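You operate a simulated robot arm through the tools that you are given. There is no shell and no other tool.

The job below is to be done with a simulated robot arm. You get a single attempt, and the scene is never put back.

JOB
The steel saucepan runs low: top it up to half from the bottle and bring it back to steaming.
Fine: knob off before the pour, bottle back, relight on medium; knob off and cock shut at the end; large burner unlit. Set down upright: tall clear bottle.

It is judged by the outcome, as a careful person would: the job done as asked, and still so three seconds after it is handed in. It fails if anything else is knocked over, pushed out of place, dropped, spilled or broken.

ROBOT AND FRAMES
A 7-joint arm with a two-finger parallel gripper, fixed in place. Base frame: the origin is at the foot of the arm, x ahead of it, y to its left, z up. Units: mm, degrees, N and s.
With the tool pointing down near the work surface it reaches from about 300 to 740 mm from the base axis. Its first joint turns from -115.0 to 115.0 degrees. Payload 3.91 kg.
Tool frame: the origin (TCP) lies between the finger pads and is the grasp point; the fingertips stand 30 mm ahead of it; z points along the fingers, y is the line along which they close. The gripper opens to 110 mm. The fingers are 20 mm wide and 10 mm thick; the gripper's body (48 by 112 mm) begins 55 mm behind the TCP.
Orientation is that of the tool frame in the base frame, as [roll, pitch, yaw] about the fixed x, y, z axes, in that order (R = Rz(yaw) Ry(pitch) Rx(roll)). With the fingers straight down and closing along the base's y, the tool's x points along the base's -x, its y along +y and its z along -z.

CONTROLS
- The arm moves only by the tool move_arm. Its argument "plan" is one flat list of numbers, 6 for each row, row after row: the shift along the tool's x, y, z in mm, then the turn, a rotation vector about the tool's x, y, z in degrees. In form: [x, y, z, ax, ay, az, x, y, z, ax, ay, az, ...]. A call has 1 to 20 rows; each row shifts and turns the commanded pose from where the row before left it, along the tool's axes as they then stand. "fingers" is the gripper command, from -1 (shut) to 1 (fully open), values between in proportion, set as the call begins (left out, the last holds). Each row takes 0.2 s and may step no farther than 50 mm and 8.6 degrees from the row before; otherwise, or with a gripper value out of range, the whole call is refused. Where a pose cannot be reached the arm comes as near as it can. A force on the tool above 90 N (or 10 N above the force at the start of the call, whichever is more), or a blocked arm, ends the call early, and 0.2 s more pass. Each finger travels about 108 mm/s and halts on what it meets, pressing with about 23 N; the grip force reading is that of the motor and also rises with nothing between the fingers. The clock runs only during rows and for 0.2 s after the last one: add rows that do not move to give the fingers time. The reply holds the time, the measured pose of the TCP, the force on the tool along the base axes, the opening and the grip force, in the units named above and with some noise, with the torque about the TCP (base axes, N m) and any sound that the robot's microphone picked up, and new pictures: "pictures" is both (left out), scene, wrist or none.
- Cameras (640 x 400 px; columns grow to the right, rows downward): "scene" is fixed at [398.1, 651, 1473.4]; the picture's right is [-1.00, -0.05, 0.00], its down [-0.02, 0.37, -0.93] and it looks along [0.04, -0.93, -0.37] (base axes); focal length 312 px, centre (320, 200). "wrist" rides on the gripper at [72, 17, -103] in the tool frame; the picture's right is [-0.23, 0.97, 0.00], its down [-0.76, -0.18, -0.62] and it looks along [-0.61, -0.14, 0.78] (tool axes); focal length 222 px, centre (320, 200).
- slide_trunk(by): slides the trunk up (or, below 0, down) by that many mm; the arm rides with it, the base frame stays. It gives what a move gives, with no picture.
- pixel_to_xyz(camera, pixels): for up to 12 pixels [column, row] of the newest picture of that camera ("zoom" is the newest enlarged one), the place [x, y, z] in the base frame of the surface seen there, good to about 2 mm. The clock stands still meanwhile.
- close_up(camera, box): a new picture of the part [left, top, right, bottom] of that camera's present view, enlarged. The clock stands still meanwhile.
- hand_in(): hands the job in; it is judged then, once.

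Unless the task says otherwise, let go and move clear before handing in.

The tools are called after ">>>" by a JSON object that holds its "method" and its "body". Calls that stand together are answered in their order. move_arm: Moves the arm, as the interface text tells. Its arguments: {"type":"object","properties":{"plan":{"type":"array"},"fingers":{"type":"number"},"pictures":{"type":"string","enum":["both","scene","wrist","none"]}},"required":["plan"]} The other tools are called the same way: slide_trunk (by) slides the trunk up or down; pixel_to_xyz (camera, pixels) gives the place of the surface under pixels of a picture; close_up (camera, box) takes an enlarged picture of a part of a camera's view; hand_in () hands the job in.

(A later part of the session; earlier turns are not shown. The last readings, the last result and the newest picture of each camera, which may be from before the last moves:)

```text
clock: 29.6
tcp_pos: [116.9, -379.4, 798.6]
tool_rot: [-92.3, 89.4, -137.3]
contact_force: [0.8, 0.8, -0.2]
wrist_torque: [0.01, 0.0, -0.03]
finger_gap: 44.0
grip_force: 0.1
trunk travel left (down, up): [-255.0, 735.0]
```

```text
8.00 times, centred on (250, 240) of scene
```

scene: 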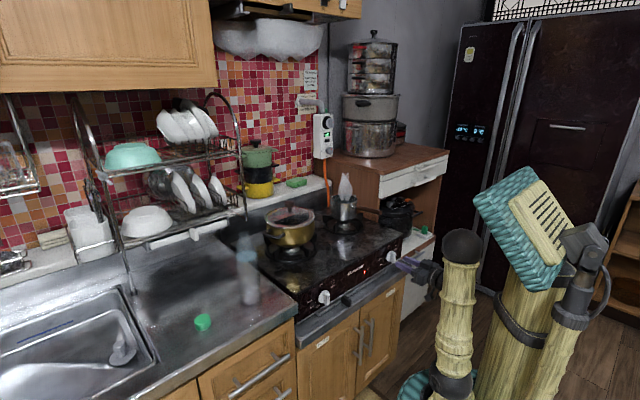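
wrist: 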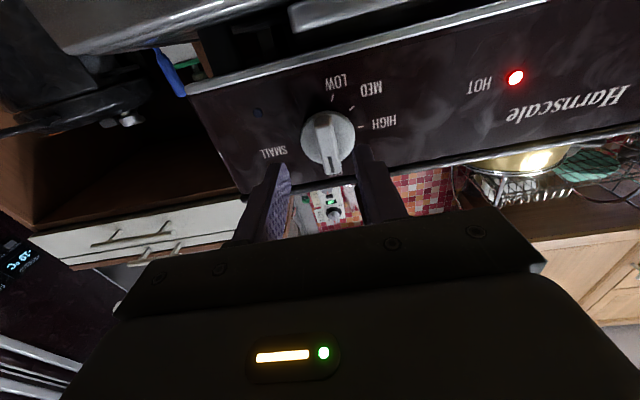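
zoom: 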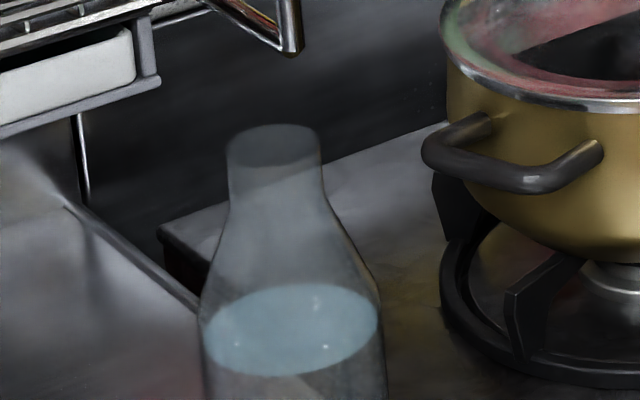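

Projecting the view, the bottle axis is near (637,−84), about 220 mm tall (top z≈1083), body ≈62 mm wide, water surface z≈1011. I'll raise the trunk, then roll the wrist back to camera-up before approaching the bottle.

>>> {"method": "slide_trunk", "body": {"by": 170}}

>>> {"method": "move_arm", "body": {"plan": [0, 20, 10, 0, 0, -8, 0, 20, 10, 0, 0, -8, 0, 20, 10, 0, 0, -8, 0, 10, 10, 0, 0, -8, 0, 0, 0, 0, 0, -8, 0, 0, 0, 0, 0, -8], "fingers": 1, "pictures": "scene"}}

```text
clock: 31.5
tcp_pos: [116.6, -379.3, 970.2]
tool_rot: [-90.9, 89.7, -135.9]
contact_force: [0.2, 0.1, -0.2]
wrist_torque: [0.01, 0.04, 0.0]
finger_gap: 44.0
grip_force: 0.1
trunk travel left (down, up): [-425.0, 565.0]
```

```text
clock: 32.9
tcp_pos: [186.0, -392.2, 977.3]
tool_rot: [-90.0, 41.4, -134.9]
contact_force: [-0.6, -0.1, -0.2]
wrist_torque: [0.0, -0.01, -0.01]
finger_gap: 109.9
grip_force: 0.0
out of reach, approached as far as the arm can: row 1, 2, 3, 4
trunk travel left (down, up): [-425.0, 565.0]
```

scene: 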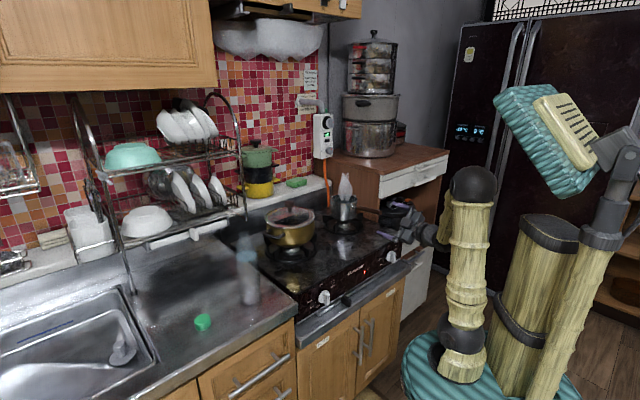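

The arm is cramped at this short radius, and the finger tips are near the pan handle tip (p≈457). I'll raise the trunk straight up 220 mm to work well above everything before reorienting.

>>> {"method": "slide_trunk", "body": {"by": 220}}

>>> {"method": "move_arm", "body": {"plan": [0, 0, 0, 0, 0, -8, 0, 0, 0, 0, 0, -8, 0, 0, 0, 0, 0, -8, 0, 0, 0, 0, 0, -8, 0, 0, 0, 0, 0, -8, 0, 0, 0, 0, 0, -8, 0, 0, 0, 0, 0, -8, 0, 0, 0, 0, 0, -8, 0, 0, 0, 0, 0, -8, 0, 0, 0, 0, 0, -8], "pictures": "scene"}}

```text
clock: 35.3
tcp_pos: [186.5, -392.9, 1195.8]
tool_rot: [-90.0, 41.6, -134.9]
contact_force: [0.3, 0.6, -0.2]
wrist_torque: [0.01, -0.01, 0.0]
finger_gap: 109.9
grip_force: 0.1
trunk travel left (down, up): [-645.0, 345.0]
```

```text
clock: 37.5
tcp_pos: [184.8, -391.7, 1194.8]
tool_rot: [-90.0, -38.6, -134.8]
contact_force: [0.5, 0.2, 0.8]
wrist_torque: [0.0, -0.01, 0.0]
finger_gap: 110.2
grip_force: 0.1
trunk travel left (down, up): [-645.0, 345.0]
```

scene: 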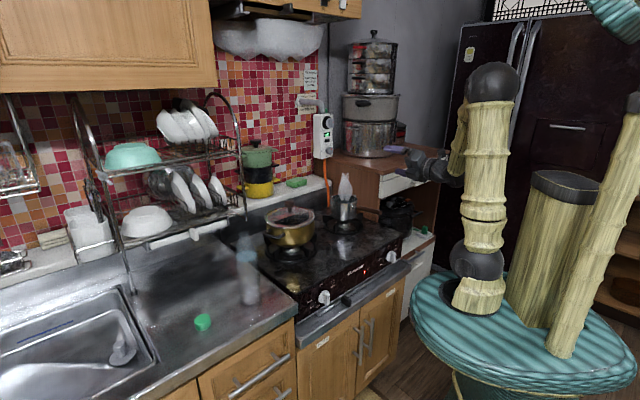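

The roll tracks cleanly at this height (now +51°). I'll finish rolling to 0 while moving forward a bit, still high above the stove.

>>> {"method": "move_arm", "body": {"plan": [0, 0, 10, 0, 0, -8, 0, 0, 10, 0, 0, -8, 0, 0, 10, 0, 0, -8, 0, 0, 10, 0, 0, -8, 0, 0, 10, 0, 0, -8, 0, 0, 10, 0, 0, -8, 0, 0, 0, 0, 0, -3.4], "pictures": "none"}}

>>> {"method": "move_arm", "body": {"plan": [0, -25, 0, 3, 0, 0, 0, -30, 0, 3, 0, 0, 0, -30, 0, 3, 0, 0, 0, -30, 0, 3, 0, 0, 0, -30, 0, 3, 0, 0, 0, -30, 0, 3, 0, 0], "pictures": "scene"}}

```text
clock: 39.1
tcp_pos: [227.4, -434.7, 1197.4]
tool_rot: [89.2, -89.9, 46.0]
contact_force: [0.0, -0.3, -0.2]
wrist_torque: [0.0, 0.01, -0.01]
finger_gap: 110.0
grip_force: 0.0
trunk travel left (down, up): [-645.0, 345.0]
```

```text
clock: 40.5
tcp_pos: [341.9, -312.2, 1209.4]
tool_rot: [-85.2, -89.9, -121.8]
contact_force: [-0.6, 0.3, -0.5]
wrist_torque: [-0.01, -0.02, 0.04]
finger_gap: 109.8
grip_force: 0.0
out of reach, approached as far as the arm can: row 5, 6
trunk travel left (down, up): [-645.0, 345.0]
```

scene: 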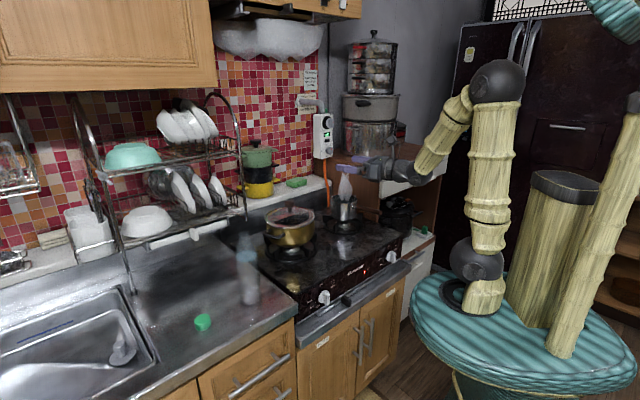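

Roll 0 lies right at the wrist's joint limit, so I'll handle the bottle with the wrist rolled 180° (camera below), leaving room to pour by rolling on to ~270–285°. I'll roll by +180° up here in free air first.

>>> {"method": "move_arm", "body": {"plan": [0, 0, 0, 0, 0, 8.5, 0, 0, 0, 0, 0, 8.5, 0, 0, 0, 0, 0, 8.5, 0, 0, 0, 0, 0, 8.5, 0, 0, 0, 0, 0, 8.5, 0, 0, 0, 0, 0, 8.5, 0, 0, 0, 0, 0, 8.5, 0, 0, 0, 0, 0, 8.5, 0, 0, 0, 0, 0, 8.5, 0, 0, 0, 0, 0, 8.5, 0, 0, 0, 0, 0, 8.5, 0, 0, 0, 0, 0, 8.5, 0, 0, 0, 0, 0, 8.5, 0, 0, 0, 0, 0, 8.5, 0, 0, 0, 0, 0, 8.5, 0, 0, 0, 0, 0, 8.5, 0, 0, 0, 0, 0, 8.5, 0, 0, 0, 0, 0, 8.5, 0, 0, 0, 0, 0, 8.5, 0, 0, 0, 0, 0, 8.5], "pictures": "both"}}

```text
clock: 44.7
tcp_pos: [340.7, -313.5, 1208.4]
tool_rot: [-89.8, 80.4, -116.7]
contact_force: [-0.6, 0.8, 0.0]
wrist_torque: [0.01, -0.01, -0.01]
finger_gap: 109.8
grip_force: 0.0
trunk travel left (down, up): [-645.0, 345.0]
```

scene: 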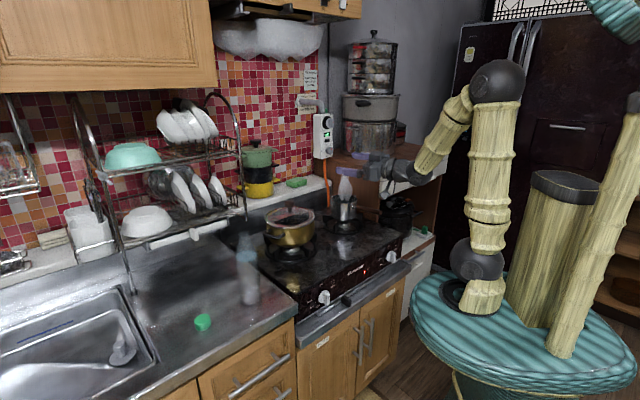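
wrist: 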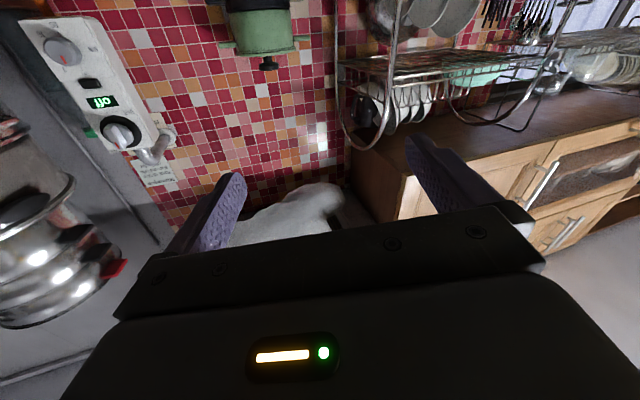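

The roll tracked cleanly. The wrist view (upside down) shows the cock box well at (90,90), so I'll zoom in there while I have it.

>>> {"method": "close_up", "body": {"camera": "wrist", "box": [10, 5, 190, 175]}}

```text
2.35 times, centred on (100, 90) of wrist
```

zoom: 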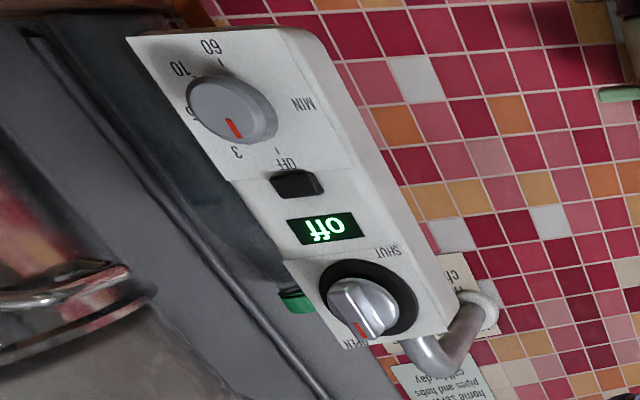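

The cock's red mark points to OPEN at the box's upper right and SHUT is lower left; I'll look closer later. Now I'll sweep left toward a pre-grasp pose in front of the bottle, still at z≈1208.

>>> {"method": "move_arm", "body": {"plan": [0, 31, 6, -1.2, 0, 1, 0, 31, 6, -1.2, 0, 1, 0, 31, 6, -1.2, 0, 1, 0, 31, 6, -1.2, 0, 1, 0, 31, 6, -1.2, 0, 1, 0, 31, 6, -1.2, 0, 1, 0, 31, 6, -1.2, 0, 1, 0, 31, 6, -1.2, 0, 1, 0, 31, 6, -1.2, 0, 1, 0, 31, 6, -1.2, 0, 0.6], "pictures": "scene"}}

```text
clock: 46.9
tcp_pos: [527.6, -67.0, 1195.4]
tool_rot: [-172.7, 89.0, 172.3]
contact_force: [0.6, -0.4, -0.3]
wrist_torque: [0.03, 0.01, 0.02]
finger_gap: 110.1
grip_force: 0.1
out of reach, approached as far as the arm can: row 1, 2, 3, 4
trunk travel left (down, up): [-645.0, 345.0]
```

scene: 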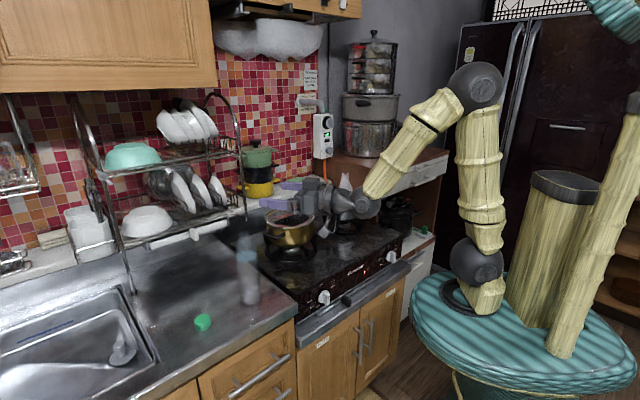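

TCP is (528,−67,1195), heading −15°, roll 180; the bottle axis lies ≈110 mm ahead and ≈12 mm left. I'll shift left 12 mm and lower the trunk to grip height z≈980.

>>> {"method": "move_arm", "body": {"plan": [0, 12, 0, 0, 0, 0], "pictures": "none"}}

>>> {"method": "slide_trunk", "body": {"by": -214}}

>>> {"method": "move_arm", "body": {"plan": [0, 0, 0, 0, 0, 0], "pictures": "both"}}

>>> {"method": "close_up", "body": {"camera": "scene", "box": [210, 215, 338, 295]}}

```text
clock: 47.3
tcp_pos: [529.4, -55.7, 1196.1]
tool_rot: [-174.3, 89.1, 170.6]
contact_force: [0.3, 0.2, 0.0]
wrist_torque: [-0.01, -0.03, 0.01]
finger_gap: 109.9
grip_force: 0.1
trunk travel left (down, up): [-645.0, 345.0]
```

```text
clock: 49.5
tcp_pos: [527.9, -56.6, 981.8]
tool_rot: [-173.5, 88.9, 171.5]
contact_force: [0.5, -0.1, -1.0]
wrist_torque: [-0.04, 0.0, -0.01]
finger_gap: 109.8
grip_force: 0.1
trunk travel left (down, up): [-431.0, 559.0]
```

```text
clock: 49.9
tcp_pos: [529.3, -57.2, 981.1]
tool_rot: [-173.4, 89.0, 171.7]
contact_force: [0.8, -0.7, -0.4]
wrist_torque: [0.04, 0.0, 0.01]
finger_gap: 110.1
grip_force: 0.0
trunk travel left (down, up): [-431.0, 559.0]
```

scene: 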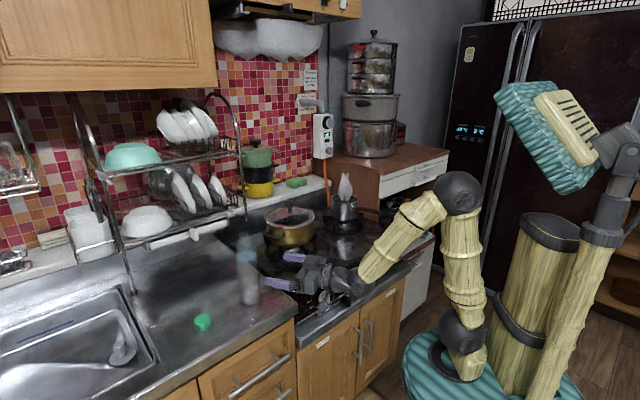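
wrist: 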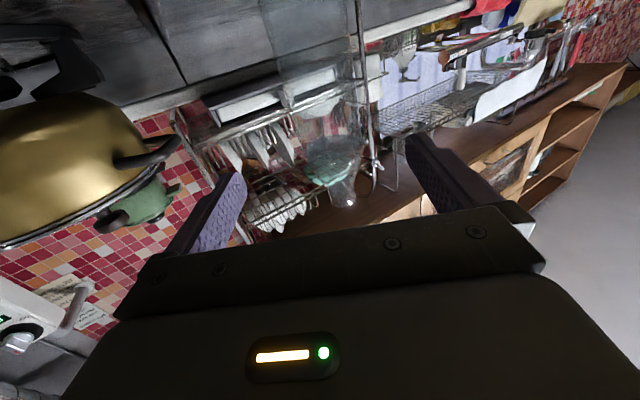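

```text
5.00 times, centred on (274, 255) of scene
```

zoom: 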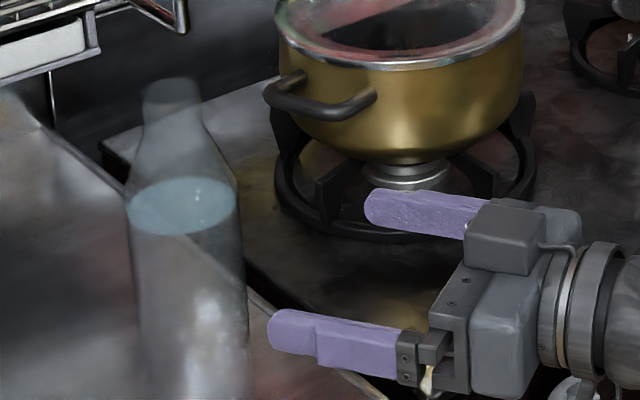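

The bottle is visible upside-down between the fingers near (322,110). I'll zoom in to check its centring.

>>> {"method": "close_up", "body": {"camera": "wrist", "box": [220, 0, 430, 215]}}

```text
1.86 times, centred on (325, 108) of wrist
```

zoom: 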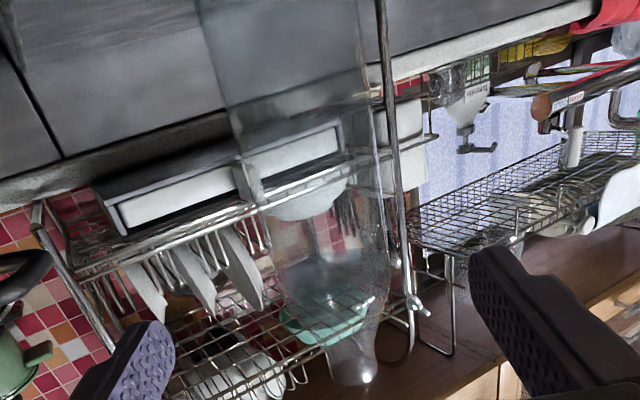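

The bottle is centred within ≈4 mm to the left side of the grip axis, diameter ≈64 mm. I'll shift 4 mm and advance 107 mm so the pads surround it, still open.

>>> {"method": "move_arm", "body": {"plan": [0, 4, 0, 0, 0, 0, 0, 0, 22, 0, 0, 0, 0, 0, 22, 0, 0, 0, 0, 0, 22, 0, 0, 0, 0, 0, 21, 0, 0, 0, 0, 0, 20, 0, 0, 0], "pictures": "both"}}

>>> {"method": "close_up", "body": {"camera": "scene", "box": [200, 215, 328, 315]}}

```text
clock: 51.3
tcp_pos: [633.7, -81.0, 980.1]
tool_rot: [-174.3, 89.0, 170.6]
contact_force: [0.2, 0.2, 0.5]
wrist_torque: [-0.03, 0.02, 0.0]
finger_gap: 109.9
grip_force: 0.1
trunk travel left (down, up): [-431.0, 559.0]
```

scene: 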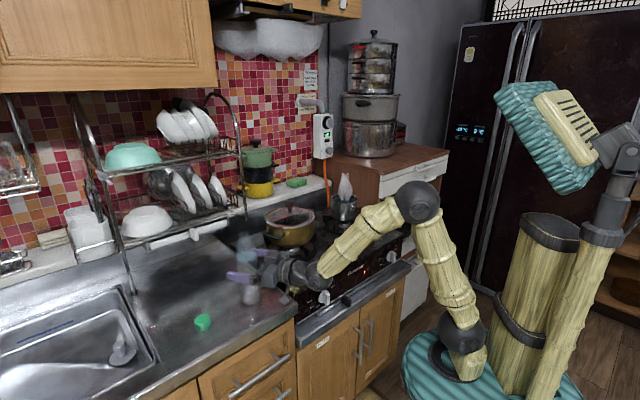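
wrist: 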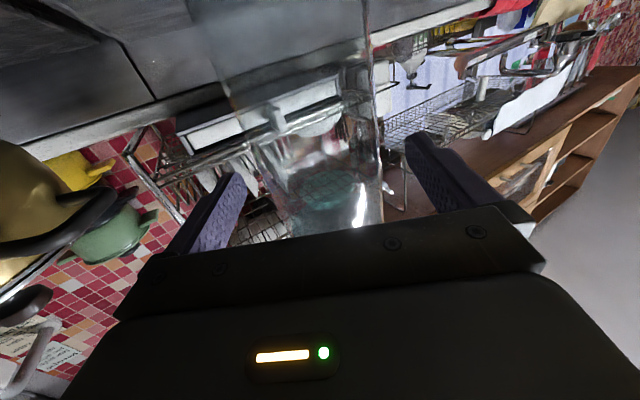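

```text
4.00 times, centred on (264, 265) of scene
```

zoom: 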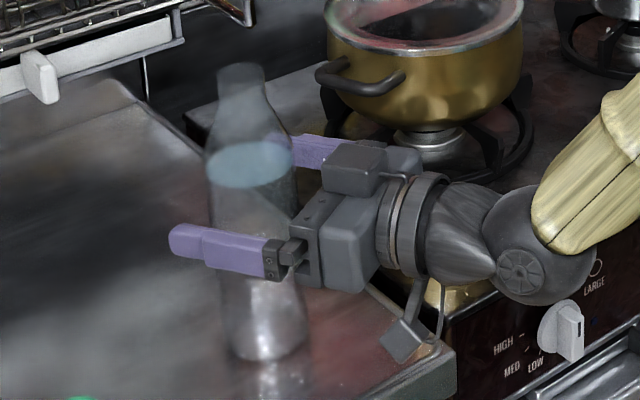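

The bottle is between the pads. I'll close the fingers on it gently and wait.

>>> {"method": "move_arm", "body": {"plan": [0, 0, 0, 0, 0, 0, 0, 0, 0, 0, 0, 0, 0, 0, 0, 0, 0, 0, 0, 0, 0, 0, 0, 0], "fingers": -1, "pictures": "both"}}

>>> {"method": "close_up", "body": {"camera": "scene", "box": [200, 215, 328, 315]}}

```text
clock: 52.3
tcp_pos: [633.6, -81.1, 980.0]
tool_rot: [-172.9, 89.1, 172.2]
contact_force: [1.7, 2.4, 0.4]
wrist_torque: [0.1, -0.05, 0.0]
finger_gap: 59.9
grip_force: 23.2
trunk travel left (down, up): [-431.0, 559.0]
```

scene: 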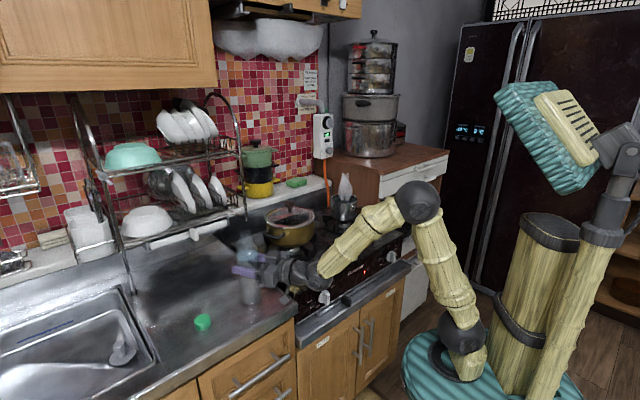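
wrist: 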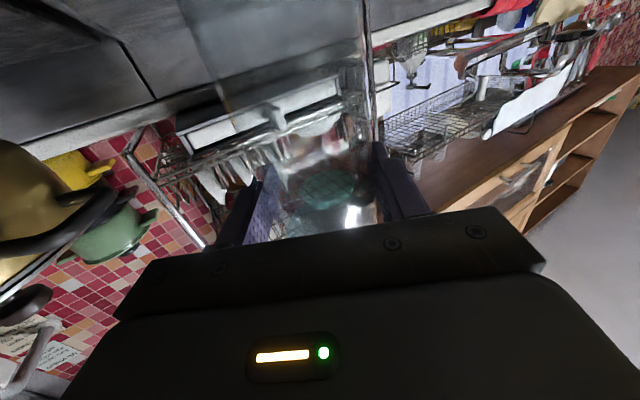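

```text
4.00 times, centred on (264, 265) of scene
```

zoom: 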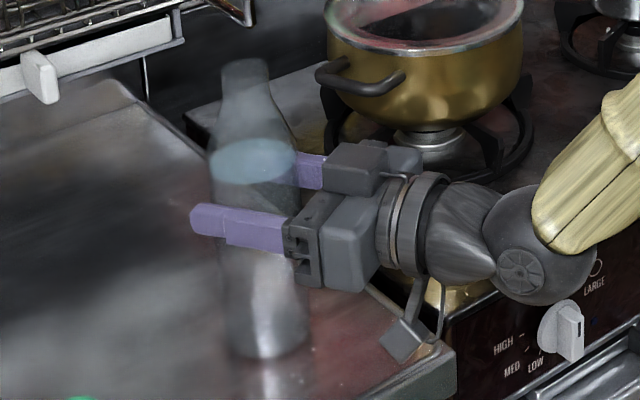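

The bottle is held (gap 59.9 mm, 23 N); the pick spot is TCP (633.6,−81.1,980), heading −15°. I'll lift with the trunk, first a little to verify the hold.

>>> {"method": "slide_trunk", "body": {"by": 40}}

>>> {"method": "close_up", "body": {"camera": "scene", "box": [200, 205, 328, 305]}}

```text
clock: 53.2
tcp_pos: [633.3, -81.4, 1019.0]
tool_rot: [-173.2, 89.0, 171.7]
contact_force: [0.0, 0.3, -3.1]
wrist_torque: [-0.03, 0.0, -0.02]
finger_gap: 58.7
grip_force: 22.6
trunk travel left (down, up): [-471.0, 519.0]
```

```text
4.00 times, centred on (264, 255) of scene
```

zoom: 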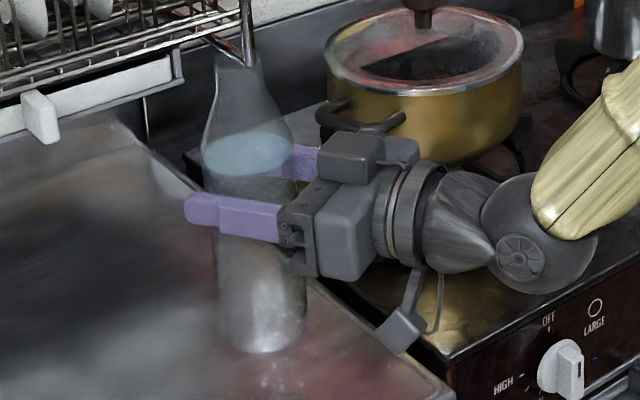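

The bottle is clear of the counter and upright. I'll raise it 210 mm more so its base clears everything on the stove (lid knob ≈1040).

>>> {"method": "slide_trunk", "body": {"by": 210}}

>>> {"method": "move_arm", "body": {"plan": [0, 0, 0, 0, 0, 0, 0, 0, 0, 0, 0, 0], "pictures": "both"}}

>>> {"method": "pixel_to_xyz", "body": {"camera": "scene", "pixels": [[291, 205], [290, 209], [268, 225], [312, 225], [290, 240], [290, 218], [318, 217], [270, 238], [262, 233], [313, 238], [316, 212], [300, 205]]}}

```text
clock: 55.4
tcp_pos: [634.3, -81.5, 1229.4]
tool_rot: [-173.3, 88.9, 171.7]
contact_force: [0.4, -0.6, -3.8]
wrist_torque: [0.02, 0.01, -0.01]
finger_gap: 58.7
grip_force: 22.8
trunk travel left (down, up): [-681.0, 309.0]
```

```text
clock: 56.0
tcp_pos: [633.4, -82.3, 1229.8]
tool_rot: [-173.5, 88.9, 171.5]
contact_force: [-0.1, 0.0, -5.2]
wrist_torque: [-0.01, 0.03, 0.04]
finger_gap: 58.8
grip_force: 23.1
trunk travel left (down, up): [-681.0, 309.0]
```

scene: 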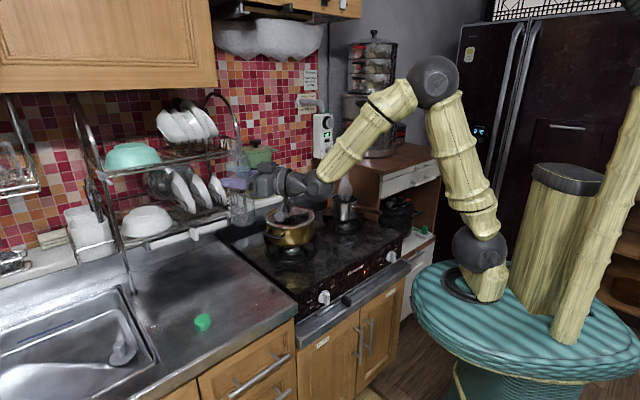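
wrist: 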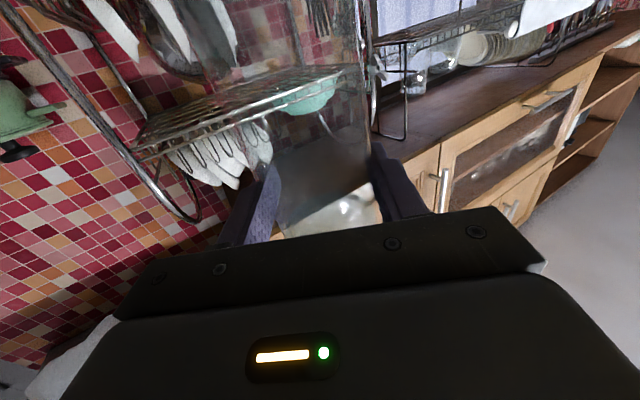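

```text
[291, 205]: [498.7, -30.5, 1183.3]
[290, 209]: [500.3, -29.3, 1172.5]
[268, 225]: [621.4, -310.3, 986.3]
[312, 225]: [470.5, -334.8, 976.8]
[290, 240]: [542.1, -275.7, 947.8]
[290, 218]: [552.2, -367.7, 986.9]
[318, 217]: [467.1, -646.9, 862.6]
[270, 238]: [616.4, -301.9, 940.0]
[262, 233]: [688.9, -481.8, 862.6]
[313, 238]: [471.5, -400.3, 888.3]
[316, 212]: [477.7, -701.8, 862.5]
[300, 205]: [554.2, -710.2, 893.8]
```

The bottle's weight (≈4–5 N) reads steady and it is upright at z≈1230; the lid rim is at z≈987 so the path is clear. I'll carry it slowly along an arc toward the pan, turning the heading from −15° toward −75°.

>>> {"method": "move_arm", "body": {"plan": [0, -19.6, 5, 2.5, 0, 0, 0, -19.6, 5.2, 2.5, 0, 0, 0, -19.7, 5.6, 2.5, 0, 0, 0, -19.7, 5.6, 2.5, 0, 0, 0, -19.7, 6, 2.5, 0, 0, 0, -19.7, 6, 2.5, 0, 0, 0, -19.7, 6.6, 2.5, 0, 0, 0, -19.7, 6.6, 2.5, 0, 0, 0, -19.8, 7.2, 2.5, 0, 0, 0, -19.8, 7.2, 2.5, 0, 0, 0, -19.8, 7.6, 2.5, 0, 0, 0, -19.8, 7.6, 2.5, 0, 0], "pictures": "scene"}}

```text
clock: 58.6
tcp_pos: [587.2, -322.8, 1229.5]
tool_rot: [-143.5, 89.0, 171.4]
contact_force: [-0.7, -0.3, -4.4]
wrist_torque: [0.01, 0.02, 0.01]
finger_gap: 58.6
grip_force: 22.5
trunk travel left (down, up): [-681.0, 309.0]
```

scene: 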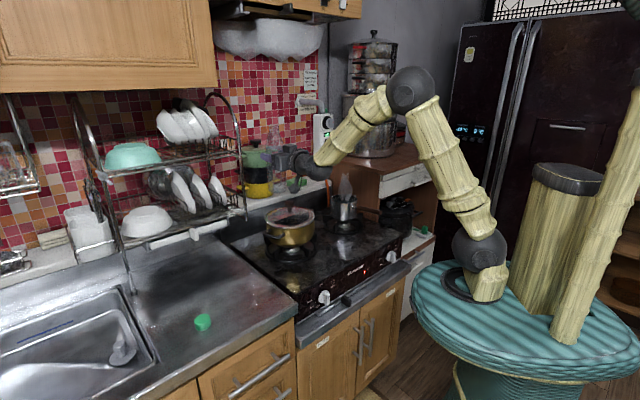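

Tracking is accurate (heading −45°, bottle over the pot's front, high). I'll continue the second half of the arc to (454,−548), heading −75°.

>>> {"method": "move_arm", "body": {"plan": [0, -19.8, 8.2, 2.5, 0, 0, 0, -19.8, 8.2, 2.5, 0, 0, 0, -19.8, 8.7, 2.5, 0, 0, 0, -19.8, 8.7, 2.5, 0, 0, 0, -19.7, 9.2, 2.5, 0, 0, 0, -19.7, 9.2, 2.5, 0, 0, 0, -19.6, 9.8, 2.5, 0, 0, 0, -19.6, 9.8, 2.5, 0, 0, 0, -19.6, 10.4, 2.5, 0, 0, 0, -19.6, 10.4, 2.5, 0, 0, 0, -19.5, 11, 2.5, 0, 0, 0, -19.5, 11, 2.5, 0, 0], "pictures": "both"}}

```text
clock: 61.2
tcp_pos: [441.8, -544.1, 1230.9]
tool_rot: [-115.9, 89.0, 169.0]
contact_force: [0.0, 0.1, -3.7]
wrist_torque: [0.04, 0.03, 0.0]
finger_gap: 58.5
grip_force: 22.8
trunk travel left (down, up): [-681.0, 309.0]
```

scene: 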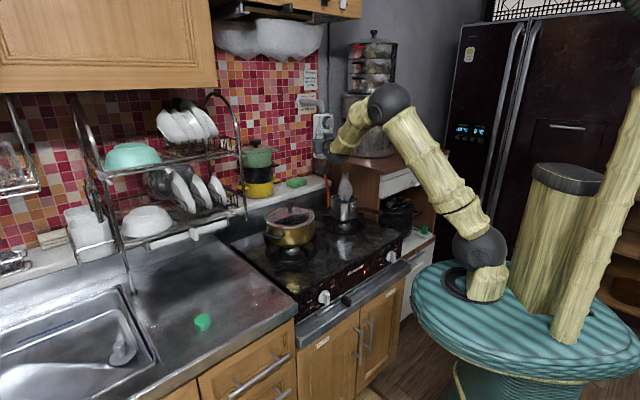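
wrist: 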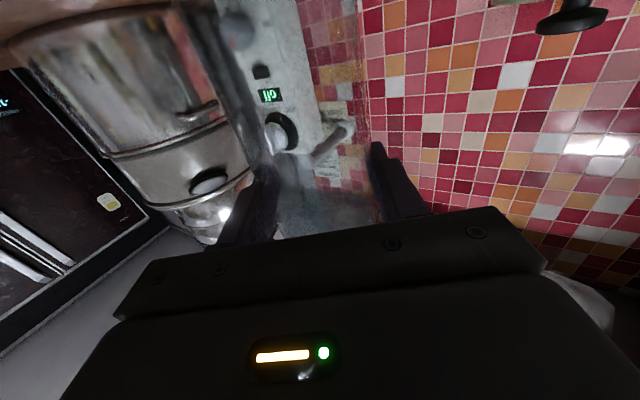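

TCP is (442,−544,1231), heading −75°. I'll shift 26 mm left so the lip will end up just left of the pan's centre, then tilt 48° (still short of pouring, as the bottle is about ¾ full).

>>> {"method": "move_arm", "body": {"plan": [0, 13, 2, 0, 0, 0, 0, 13, 2, 0, 0, 0, 0, 0, 0, 0, 0, 6, 0, 0, 0, 0, 0, 6, 0, 0, 0, 0, 0, 6, 0, 0, 0, 0, 0, 6, 0, 0, 0, 0, 0, 6, 0, 0, 0, 0, 0, 6, 0, 0, 0, 0, 0, 6, 0, 0, 0, 0, 0, 6], "pictures": "both"}}

>>> {"method": "close_up", "body": {"camera": "scene", "box": [280, 120, 408, 220]}}

```text
clock: 63.4
tcp_pos: [470.9, -541.2, 1231.8]
tool_rot: [90.5, 42.8, 15.4]
contact_force: [0.1, 0.3, -3.9]
wrist_torque: [-0.01, 0.1, 0.05]
finger_gap: 58.7
grip_force: 23.1
trunk travel left (down, up): [-681.0, 309.0]
```

scene: 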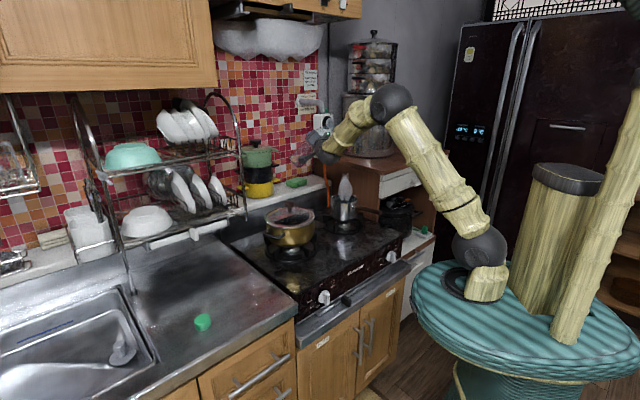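
wrist: 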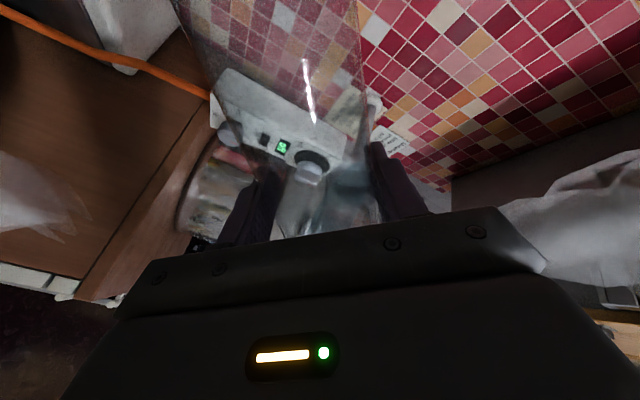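

```text
4.00 times, centred on (344, 170) of scene
```

zoom: 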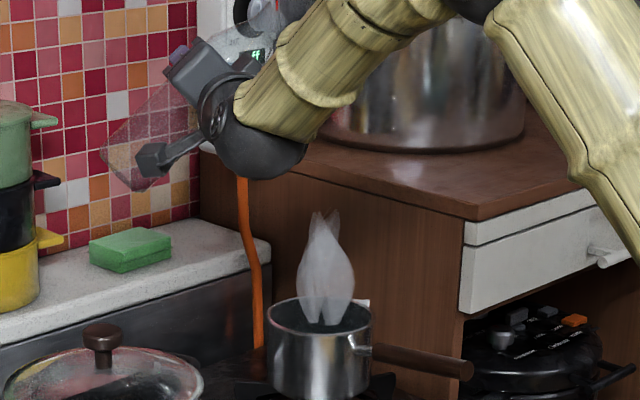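

Tilt is 47° and nothing has left the bottle. The forearm must not hide the pan from the scene camera, so I'll lower by 140 mm to z≈1092 and check the alignment.

>>> {"method": "slide_trunk", "body": {"by": -140}}

>>> {"method": "move_arm", "body": {"plan": [0, 0, 0, 0, 0, 0], "pictures": "scene"}}

>>> {"method": "close_up", "body": {"camera": "scene", "box": [290, 150, 390, 230]}}

```text
clock: 65.1
tcp_pos: [471.3, -540.2, 1092.0]
tool_rot: [90.6, 42.9, 15.3]
contact_force: [0.1, 0.5, -4.4]
wrist_torque: [-0.01, 0.08, 0.02]
finger_gap: 58.3
grip_force: 22.9
trunk travel left (down, up): [-541.0, 449.0]
```

```text
clock: 65.5
tcp_pos: [470.8, -541.7, 1092.4]
tool_rot: [90.6, 42.9, 15.5]
contact_force: [-0.4, -0.2, -3.1]
wrist_torque: [-0.04, 0.13, 0.01]
finger_gap: 58.9
grip_force: 23.1
trunk travel left (down, up): [-541.0, 449.0]
```

scene: 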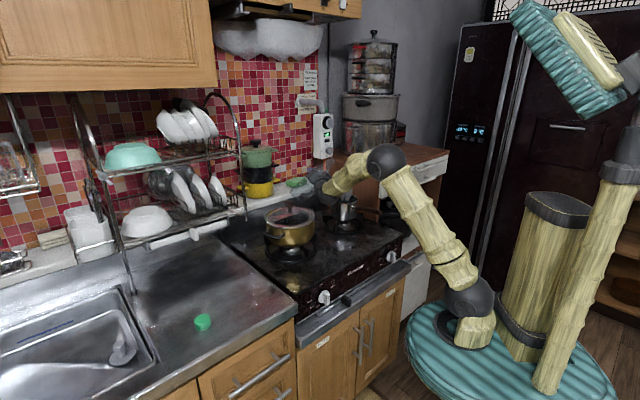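

```text
5.00 times, centred on (340, 190) of scene
```

zoom: 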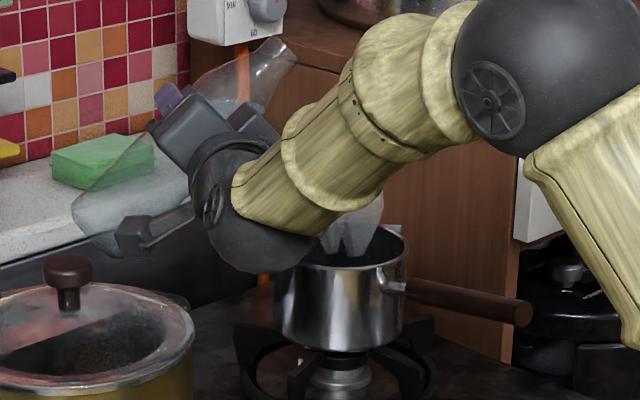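

The bottle's mouth is at (282,50) in the zoom, the pan stays visible. I'll tilt on to about 71° and look for the first flow.

>>> {"method": "move_arm", "body": {"plan": [0, 0, 0, 0, 0, 4, 0, 0, 0, 0, 0, 4, 0, 0, 0, 0, 0, 4, 0, 0, 0, 0, 0, 4, 0, 0, 0, 0, 0, 4, 0, 0, 0, 0, 0, 4], "pictures": "scene"}}

>>> {"method": "close_up", "body": {"camera": "scene", "box": [290, 150, 390, 230]}}

```text
clock: 66.9
tcp_pos: [471.1, -540.6, 1090.4]
tool_rot: [90.4, 18.8, 15.2]
contact_force: [-0.2, -0.4, -3.4]
wrist_torque: [-0.05, 0.1, 0.0]
finger_gap: 58.6
grip_force: 23.2
trunk travel left (down, up): [-541.0, 449.0]
```

scene: 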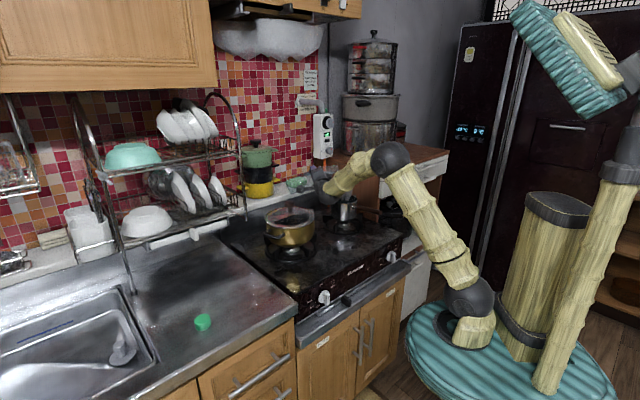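

```text
5.00 times, centred on (340, 190) of scene
```

zoom: 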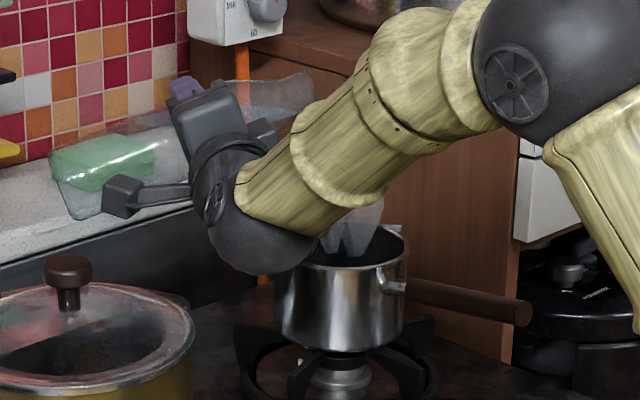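

Tilt is 71°, no flow yet, weight unchanged. I'll go in 2° steps with pauses from here.

>>> {"method": "move_arm", "body": {"plan": [0, 0, 0, 0, 0, 2, 0, 0, 0, 0, 0, 2, 0, 0, 0, 0, 0, 0], "pictures": "scene"}}

>>> {"method": "close_up", "body": {"camera": "scene", "box": [290, 150, 390, 230]}}

```text
clock: 67.7
tcp_pos: [468.9, -540.1, 1090.8]
tool_rot: [90.4, 14.9, 15.1]
contact_force: [-0.4, 0.4, -3.5]
wrist_torque: [0.0, 0.14, -0.01]
finger_gap: 58.5
grip_force: 23.0
trunk travel left (down, up): [-541.0, 449.0]
```

scene: 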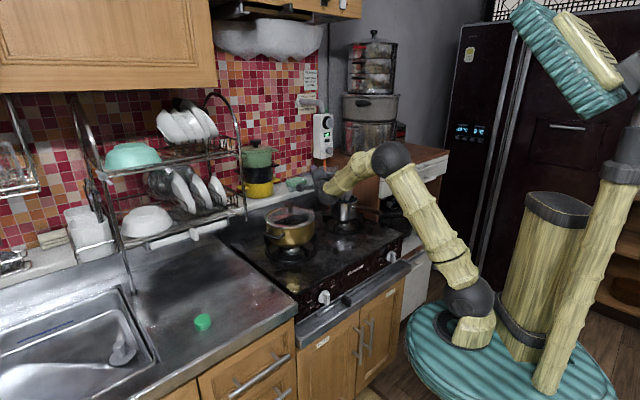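

```text
5.00 times, centred on (340, 190) of scene
```

zoom: 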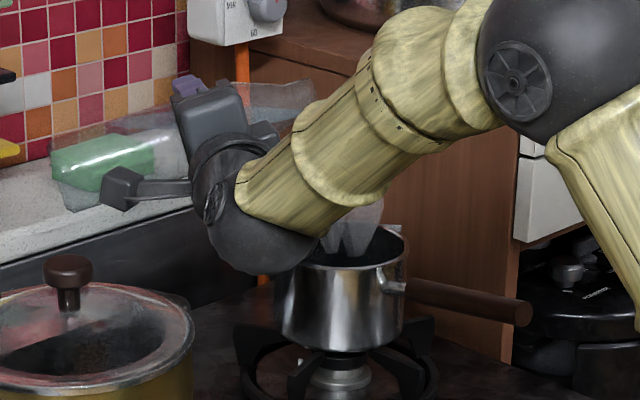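

Still no flow at 75°. Continuing by 2°.

>>> {"method": "move_arm", "body": {"plan": [0, 0, 0, 0, 0, 2, 0, 0, 0, 0, 0, 0, 0, 0, 0, 0, 0, 0], "pictures": "both"}}

>>> {"method": "close_up", "body": {"camera": "scene", "box": [300, 160, 380, 220]}}

```text
clock: 68.5
tcp_pos: [469.7, -540.8, 1090.2]
tool_rot: [90.3, 12.9, 15.1]
contact_force: [0.5, -0.6, -3.6]
wrist_torque: [-0.02, 0.08, 0.01]
finger_gap: 58.6
grip_force: 23.1
trunk travel left (down, up): [-541.0, 449.0]
```

scene: 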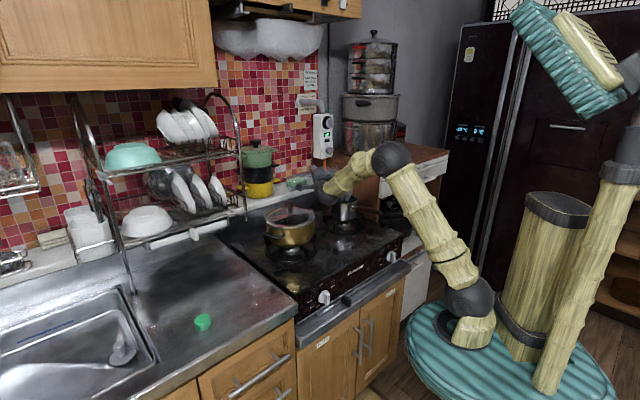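
wrist: 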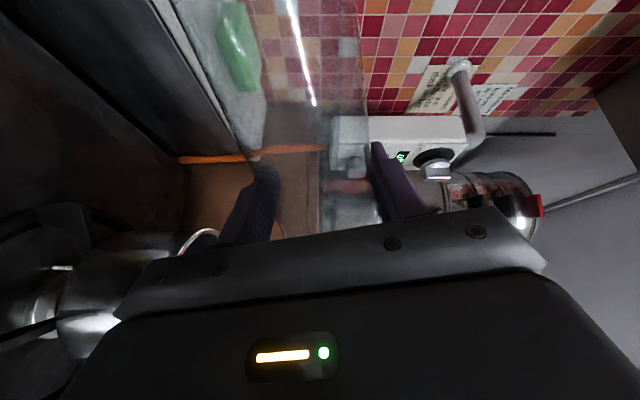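

```text
6.67 times, centred on (340, 190) of scene
```

zoom: 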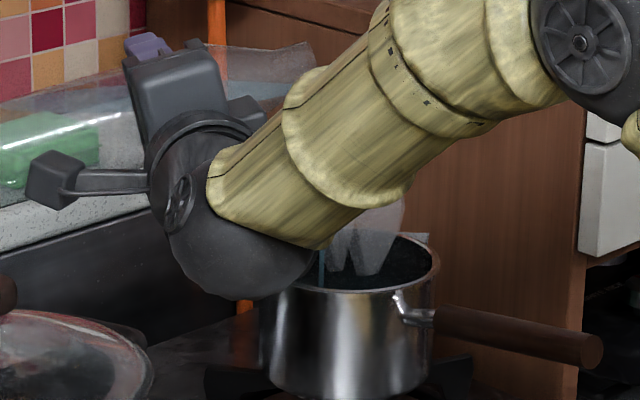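

A thin bluish stream now falls into the pan at zoom (322,270), about 16 mm left of the pan's centre — well inside. I'll hold for a second and then advance gradually.

>>> {"method": "move_arm", "body": {"plan": [0, 0, 0, 0, 0, 1.5, 0, 0, 0, 0, 0, 0, 0, 0, 0, 0, 0, 0, 0, 0, 0, 0, 0, 0], "pictures": "none"}}

>>> {"method": "close_up", "body": {"camera": "scene", "box": [324, 180, 372, 216]}}

```text
clock: 69.5
tcp_pos: [471.3, -540.9, 1091.5]
tool_rot: [90.4, 11.5, 15.2]
contact_force: [0.1, -0.8, -4.3]
wrist_torque: [-0.01, 0.15, 0.01]
finger_gap: 58.4
grip_force: 22.8
trunk travel left (down, up): [-541.0, 449.0]
```

```text
11.11 times, centred on (348, 198) of scene
```

zoom: 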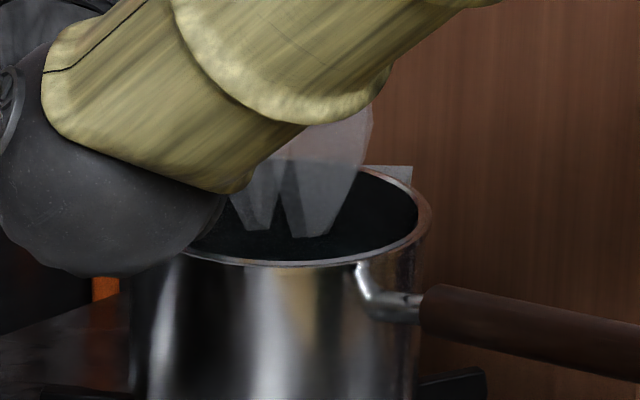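

The stream paused once the level reached the lip, so the flow follows the tilt. I'll advance by 2° steps, checking the level inside the pan.

>>> {"method": "move_arm", "body": {"plan": [0, 0, 0, 0, 0, 1, 0, 0, 0, 0, 0, 1, 0, 0, 0, 0, 0, 0, 0, 0, 0, 0, 0, 0, 0, 0, 0, 0, 0, 0], "pictures": "none"}}

>>> {"method": "close_up", "body": {"camera": "scene", "box": [324, 180, 372, 216]}}

>>> {"method": "pixel_to_xyz", "body": {"camera": "zoom", "pixels": [[260, 250], [300, 250], [340, 245], [380, 235], [330, 253], [280, 256], [370, 215], [400, 215], [395, 230], [350, 240], [240, 250], [310, 257]]}}

```text
clock: 70.7
tcp_pos: [470.1, -540.4, 1091.5]
tool_rot: [90.4, 9.5, 15.1]
contact_force: [-0.1, 1.2, -3.2]
wrist_torque: [-0.05, 0.09, -0.01]
finger_gap: 58.2
grip_force: 23.4
trunk travel left (down, up): [-541.0, 449.0]
```

```text
11.11 times, centred on (348, 198) of scene
```

zoom: 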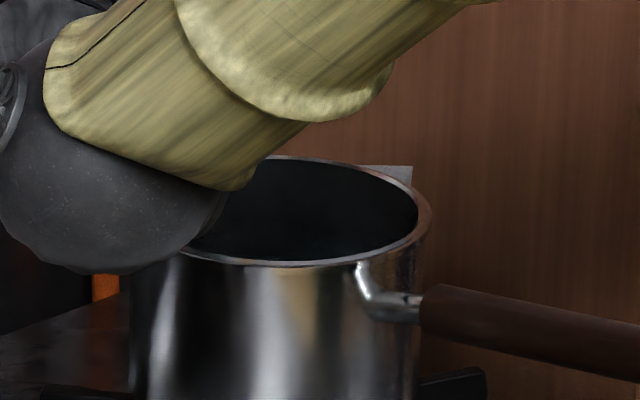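

```text
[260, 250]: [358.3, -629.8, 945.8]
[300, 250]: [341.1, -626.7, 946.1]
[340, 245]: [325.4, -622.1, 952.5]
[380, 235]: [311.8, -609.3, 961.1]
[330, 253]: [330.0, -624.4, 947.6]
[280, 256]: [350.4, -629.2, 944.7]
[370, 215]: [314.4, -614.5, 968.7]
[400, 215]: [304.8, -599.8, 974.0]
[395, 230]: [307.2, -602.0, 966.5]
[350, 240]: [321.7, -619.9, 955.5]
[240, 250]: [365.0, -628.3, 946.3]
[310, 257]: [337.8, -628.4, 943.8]
```

Steam has stopped as cool water entered, and the surface is still below the visible part of the wall (<943). I'll keep tilting by 2°.

>>> {"method": "move_arm", "body": {"plan": [0, 0, 0, 0, 0, 1, 0, 0, 0, 0, 0, 1, 0, 0, 0, 0, 0, 0, 0, 0, 0, 0, 0, 0, 0, 0, 0, 0, 0, 0], "pictures": "none"}}

>>> {"method": "close_up", "body": {"camera": "scene", "box": [324, 180, 372, 216]}}

>>> {"method": "pixel_to_xyz", "body": {"camera": "zoom", "pixels": [[260, 250], [300, 250], [340, 245], [280, 256], [310, 257], [270, 258], [250, 258], [290, 258]]}}

```text
clock: 71.9
tcp_pos: [470.8, -541.8, 1091.2]
tool_rot: [90.4, 7.4, 15.1]
contact_force: [0.2, 0.5, -2.4]
wrist_torque: [-0.03, 0.06, 0.02]
finger_gap: 58.3
grip_force: 23.1
trunk travel left (down, up): [-541.0, 449.0]
```

```text
11.11 times, centred on (348, 198) of scene
```

zoom: 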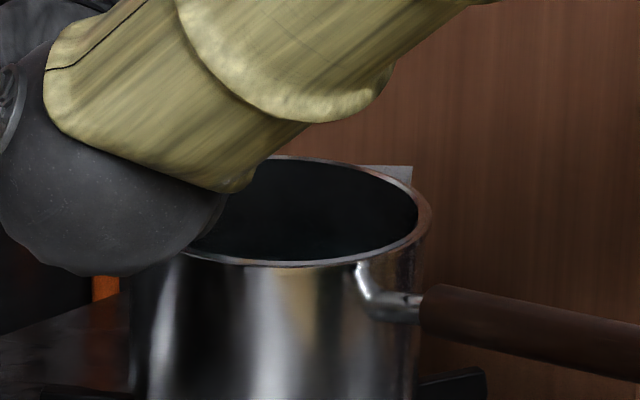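

```text
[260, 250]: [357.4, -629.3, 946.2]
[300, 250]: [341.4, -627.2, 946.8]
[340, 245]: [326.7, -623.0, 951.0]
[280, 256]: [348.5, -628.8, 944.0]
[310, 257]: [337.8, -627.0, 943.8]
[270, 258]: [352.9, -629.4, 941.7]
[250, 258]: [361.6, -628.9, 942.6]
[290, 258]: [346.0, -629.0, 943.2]
```

No sliver of water visible yet at 82.6°. Another 2°.

>>> {"method": "move_arm", "body": {"plan": [0, 0, 0, 0, 0, 1, 0, 0, 0, 0, 0, 1, 0, 0, 0, 0, 0, 0, 0, 0, 0, 0, 0, 0, 0, 0, 0, 0, 0, 0], "pictures": "none"}}

>>> {"method": "close_up", "body": {"camera": "scene", "box": [324, 180, 372, 216]}}

>>> {"method": "pixel_to_xyz", "body": {"camera": "zoom", "pixels": [[260, 250], [300, 250], [340, 245], [280, 256], [310, 257], [270, 258], [250, 258], [290, 258]]}}

```text
clock: 73.1
tcp_pos: [471.2, -542.0, 1093.3]
tool_rot: [90.4, 5.4, 15.0]
contact_force: [-0.7, 0.3, -2.7]
wrist_torque: [-0.01, 0.06, 0.0]
finger_gap: 58.4
grip_force: 22.6
trunk travel left (down, up): [-541.0, 449.0]
```

```text
11.11 times, centred on (348, 198) of scene
```

zoom: 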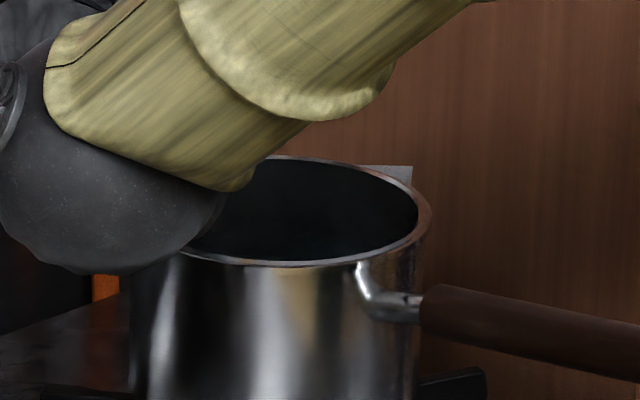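

```text
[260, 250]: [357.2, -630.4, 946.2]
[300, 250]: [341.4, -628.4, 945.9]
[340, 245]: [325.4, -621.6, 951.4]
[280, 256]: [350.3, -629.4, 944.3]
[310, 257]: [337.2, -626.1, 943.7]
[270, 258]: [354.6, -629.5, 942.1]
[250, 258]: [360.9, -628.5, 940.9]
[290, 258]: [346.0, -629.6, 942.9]
```

Still hidden at 84.6°. I'll continue in 1.5° steps.

>>> {"method": "move_arm", "body": {"plan": [0, 0, 0, 0, 0, 1.5, 0, 0, 0, 0, 0, 0, 0, 0, 0, 0, 0, 0, 0, 0, 0, 0, 0, 0], "pictures": "wrist"}}

>>> {"method": "close_up", "body": {"camera": "scene", "box": [324, 180, 372, 216]}}

>>> {"method": "pixel_to_xyz", "body": {"camera": "zoom", "pixels": [[260, 250], [300, 250], [280, 256], [310, 257], [270, 258], [250, 258], [290, 258]]}}

```text
clock: 74.1
tcp_pos: [471.1, -540.6, 1092.1]
tool_rot: [90.4, 4.0, 15.0]
contact_force: [0.2, 0.1, -1.8]
wrist_torque: [-0.01, 0.06, 0.0]
finger_gap: 58.2
grip_force: 23.0
trunk travel left (down, up): [-541.0, 449.0]
```

wrist: 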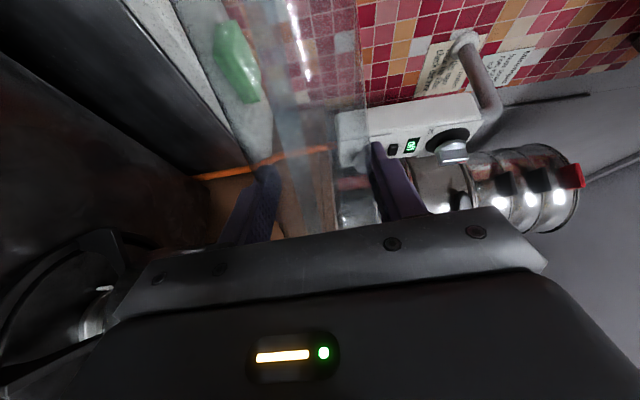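

```text
11.11 times, centred on (348, 198) of scene
```

zoom: 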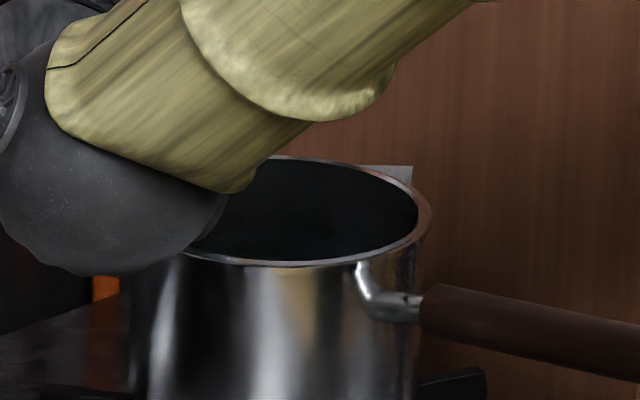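

```text
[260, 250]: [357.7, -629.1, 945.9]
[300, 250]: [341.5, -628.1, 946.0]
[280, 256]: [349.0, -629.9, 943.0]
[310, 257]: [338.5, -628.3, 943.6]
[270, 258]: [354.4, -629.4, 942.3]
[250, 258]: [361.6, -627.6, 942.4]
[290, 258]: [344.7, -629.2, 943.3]
```

The weight reading has dropped from ≈3.8 N to ≈2 N, so roughly 180 ml has gone in. I'll take a few still readings for a better average before continuing.

>>> {"method": "move_arm", "body": {"plan": [0, 0, 0, 0, 0, 0], "pictures": "none"}}

>>> {"method": "move_arm", "body": {"plan": [0, 0, 0, 0, 0, 0], "pictures": "none"}}

>>> {"method": "move_arm", "body": {"plan": [0, 0, 0, 0, 0, 0], "pictures": "none"}}

>>> {"method": "close_up", "body": {"camera": "scene", "box": [336, 190, 368, 210]}}

```text
clock: 74.5
tcp_pos: [470.3, -540.4, 1091.7]
tool_rot: [90.5, 3.8, 15.0]
contact_force: [0.9, 0.4, -3.0]
wrist_torque: [0.0, 0.06, 0.01]
finger_gap: 58.0
grip_force: 23.3
trunk travel left (down, up): [-541.0, 449.0]
```

```text
clock: 74.9
tcp_pos: [470.7, -541.1, 1092.9]
tool_rot: [90.4, 3.9, 15.1]
contact_force: [-0.2, 0.6, -2.1]
wrist_torque: [0.0, 0.07, -0.03]
finger_gap: 58.0
grip_force: 23.0
trunk travel left (down, up): [-541.0, 449.0]
```

```text
clock: 75.3
tcp_pos: [470.2, -541.7, 1090.6]
tool_rot: [90.3, 4.0, 15.0]
contact_force: [0.1, 0.2, -2.8]
wrist_torque: [-0.04, 0.04, -0.02]
finger_gap: 57.9
grip_force: 23.4
trunk travel left (down, up): [-541.0, 449.0]
```

```text
16.00 times, centred on (352, 200) of scene
```

zoom: 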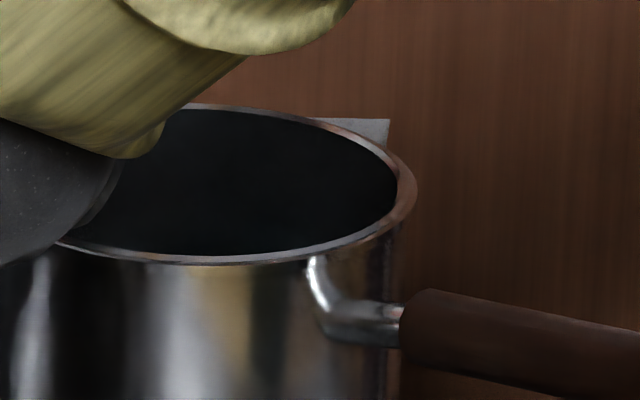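

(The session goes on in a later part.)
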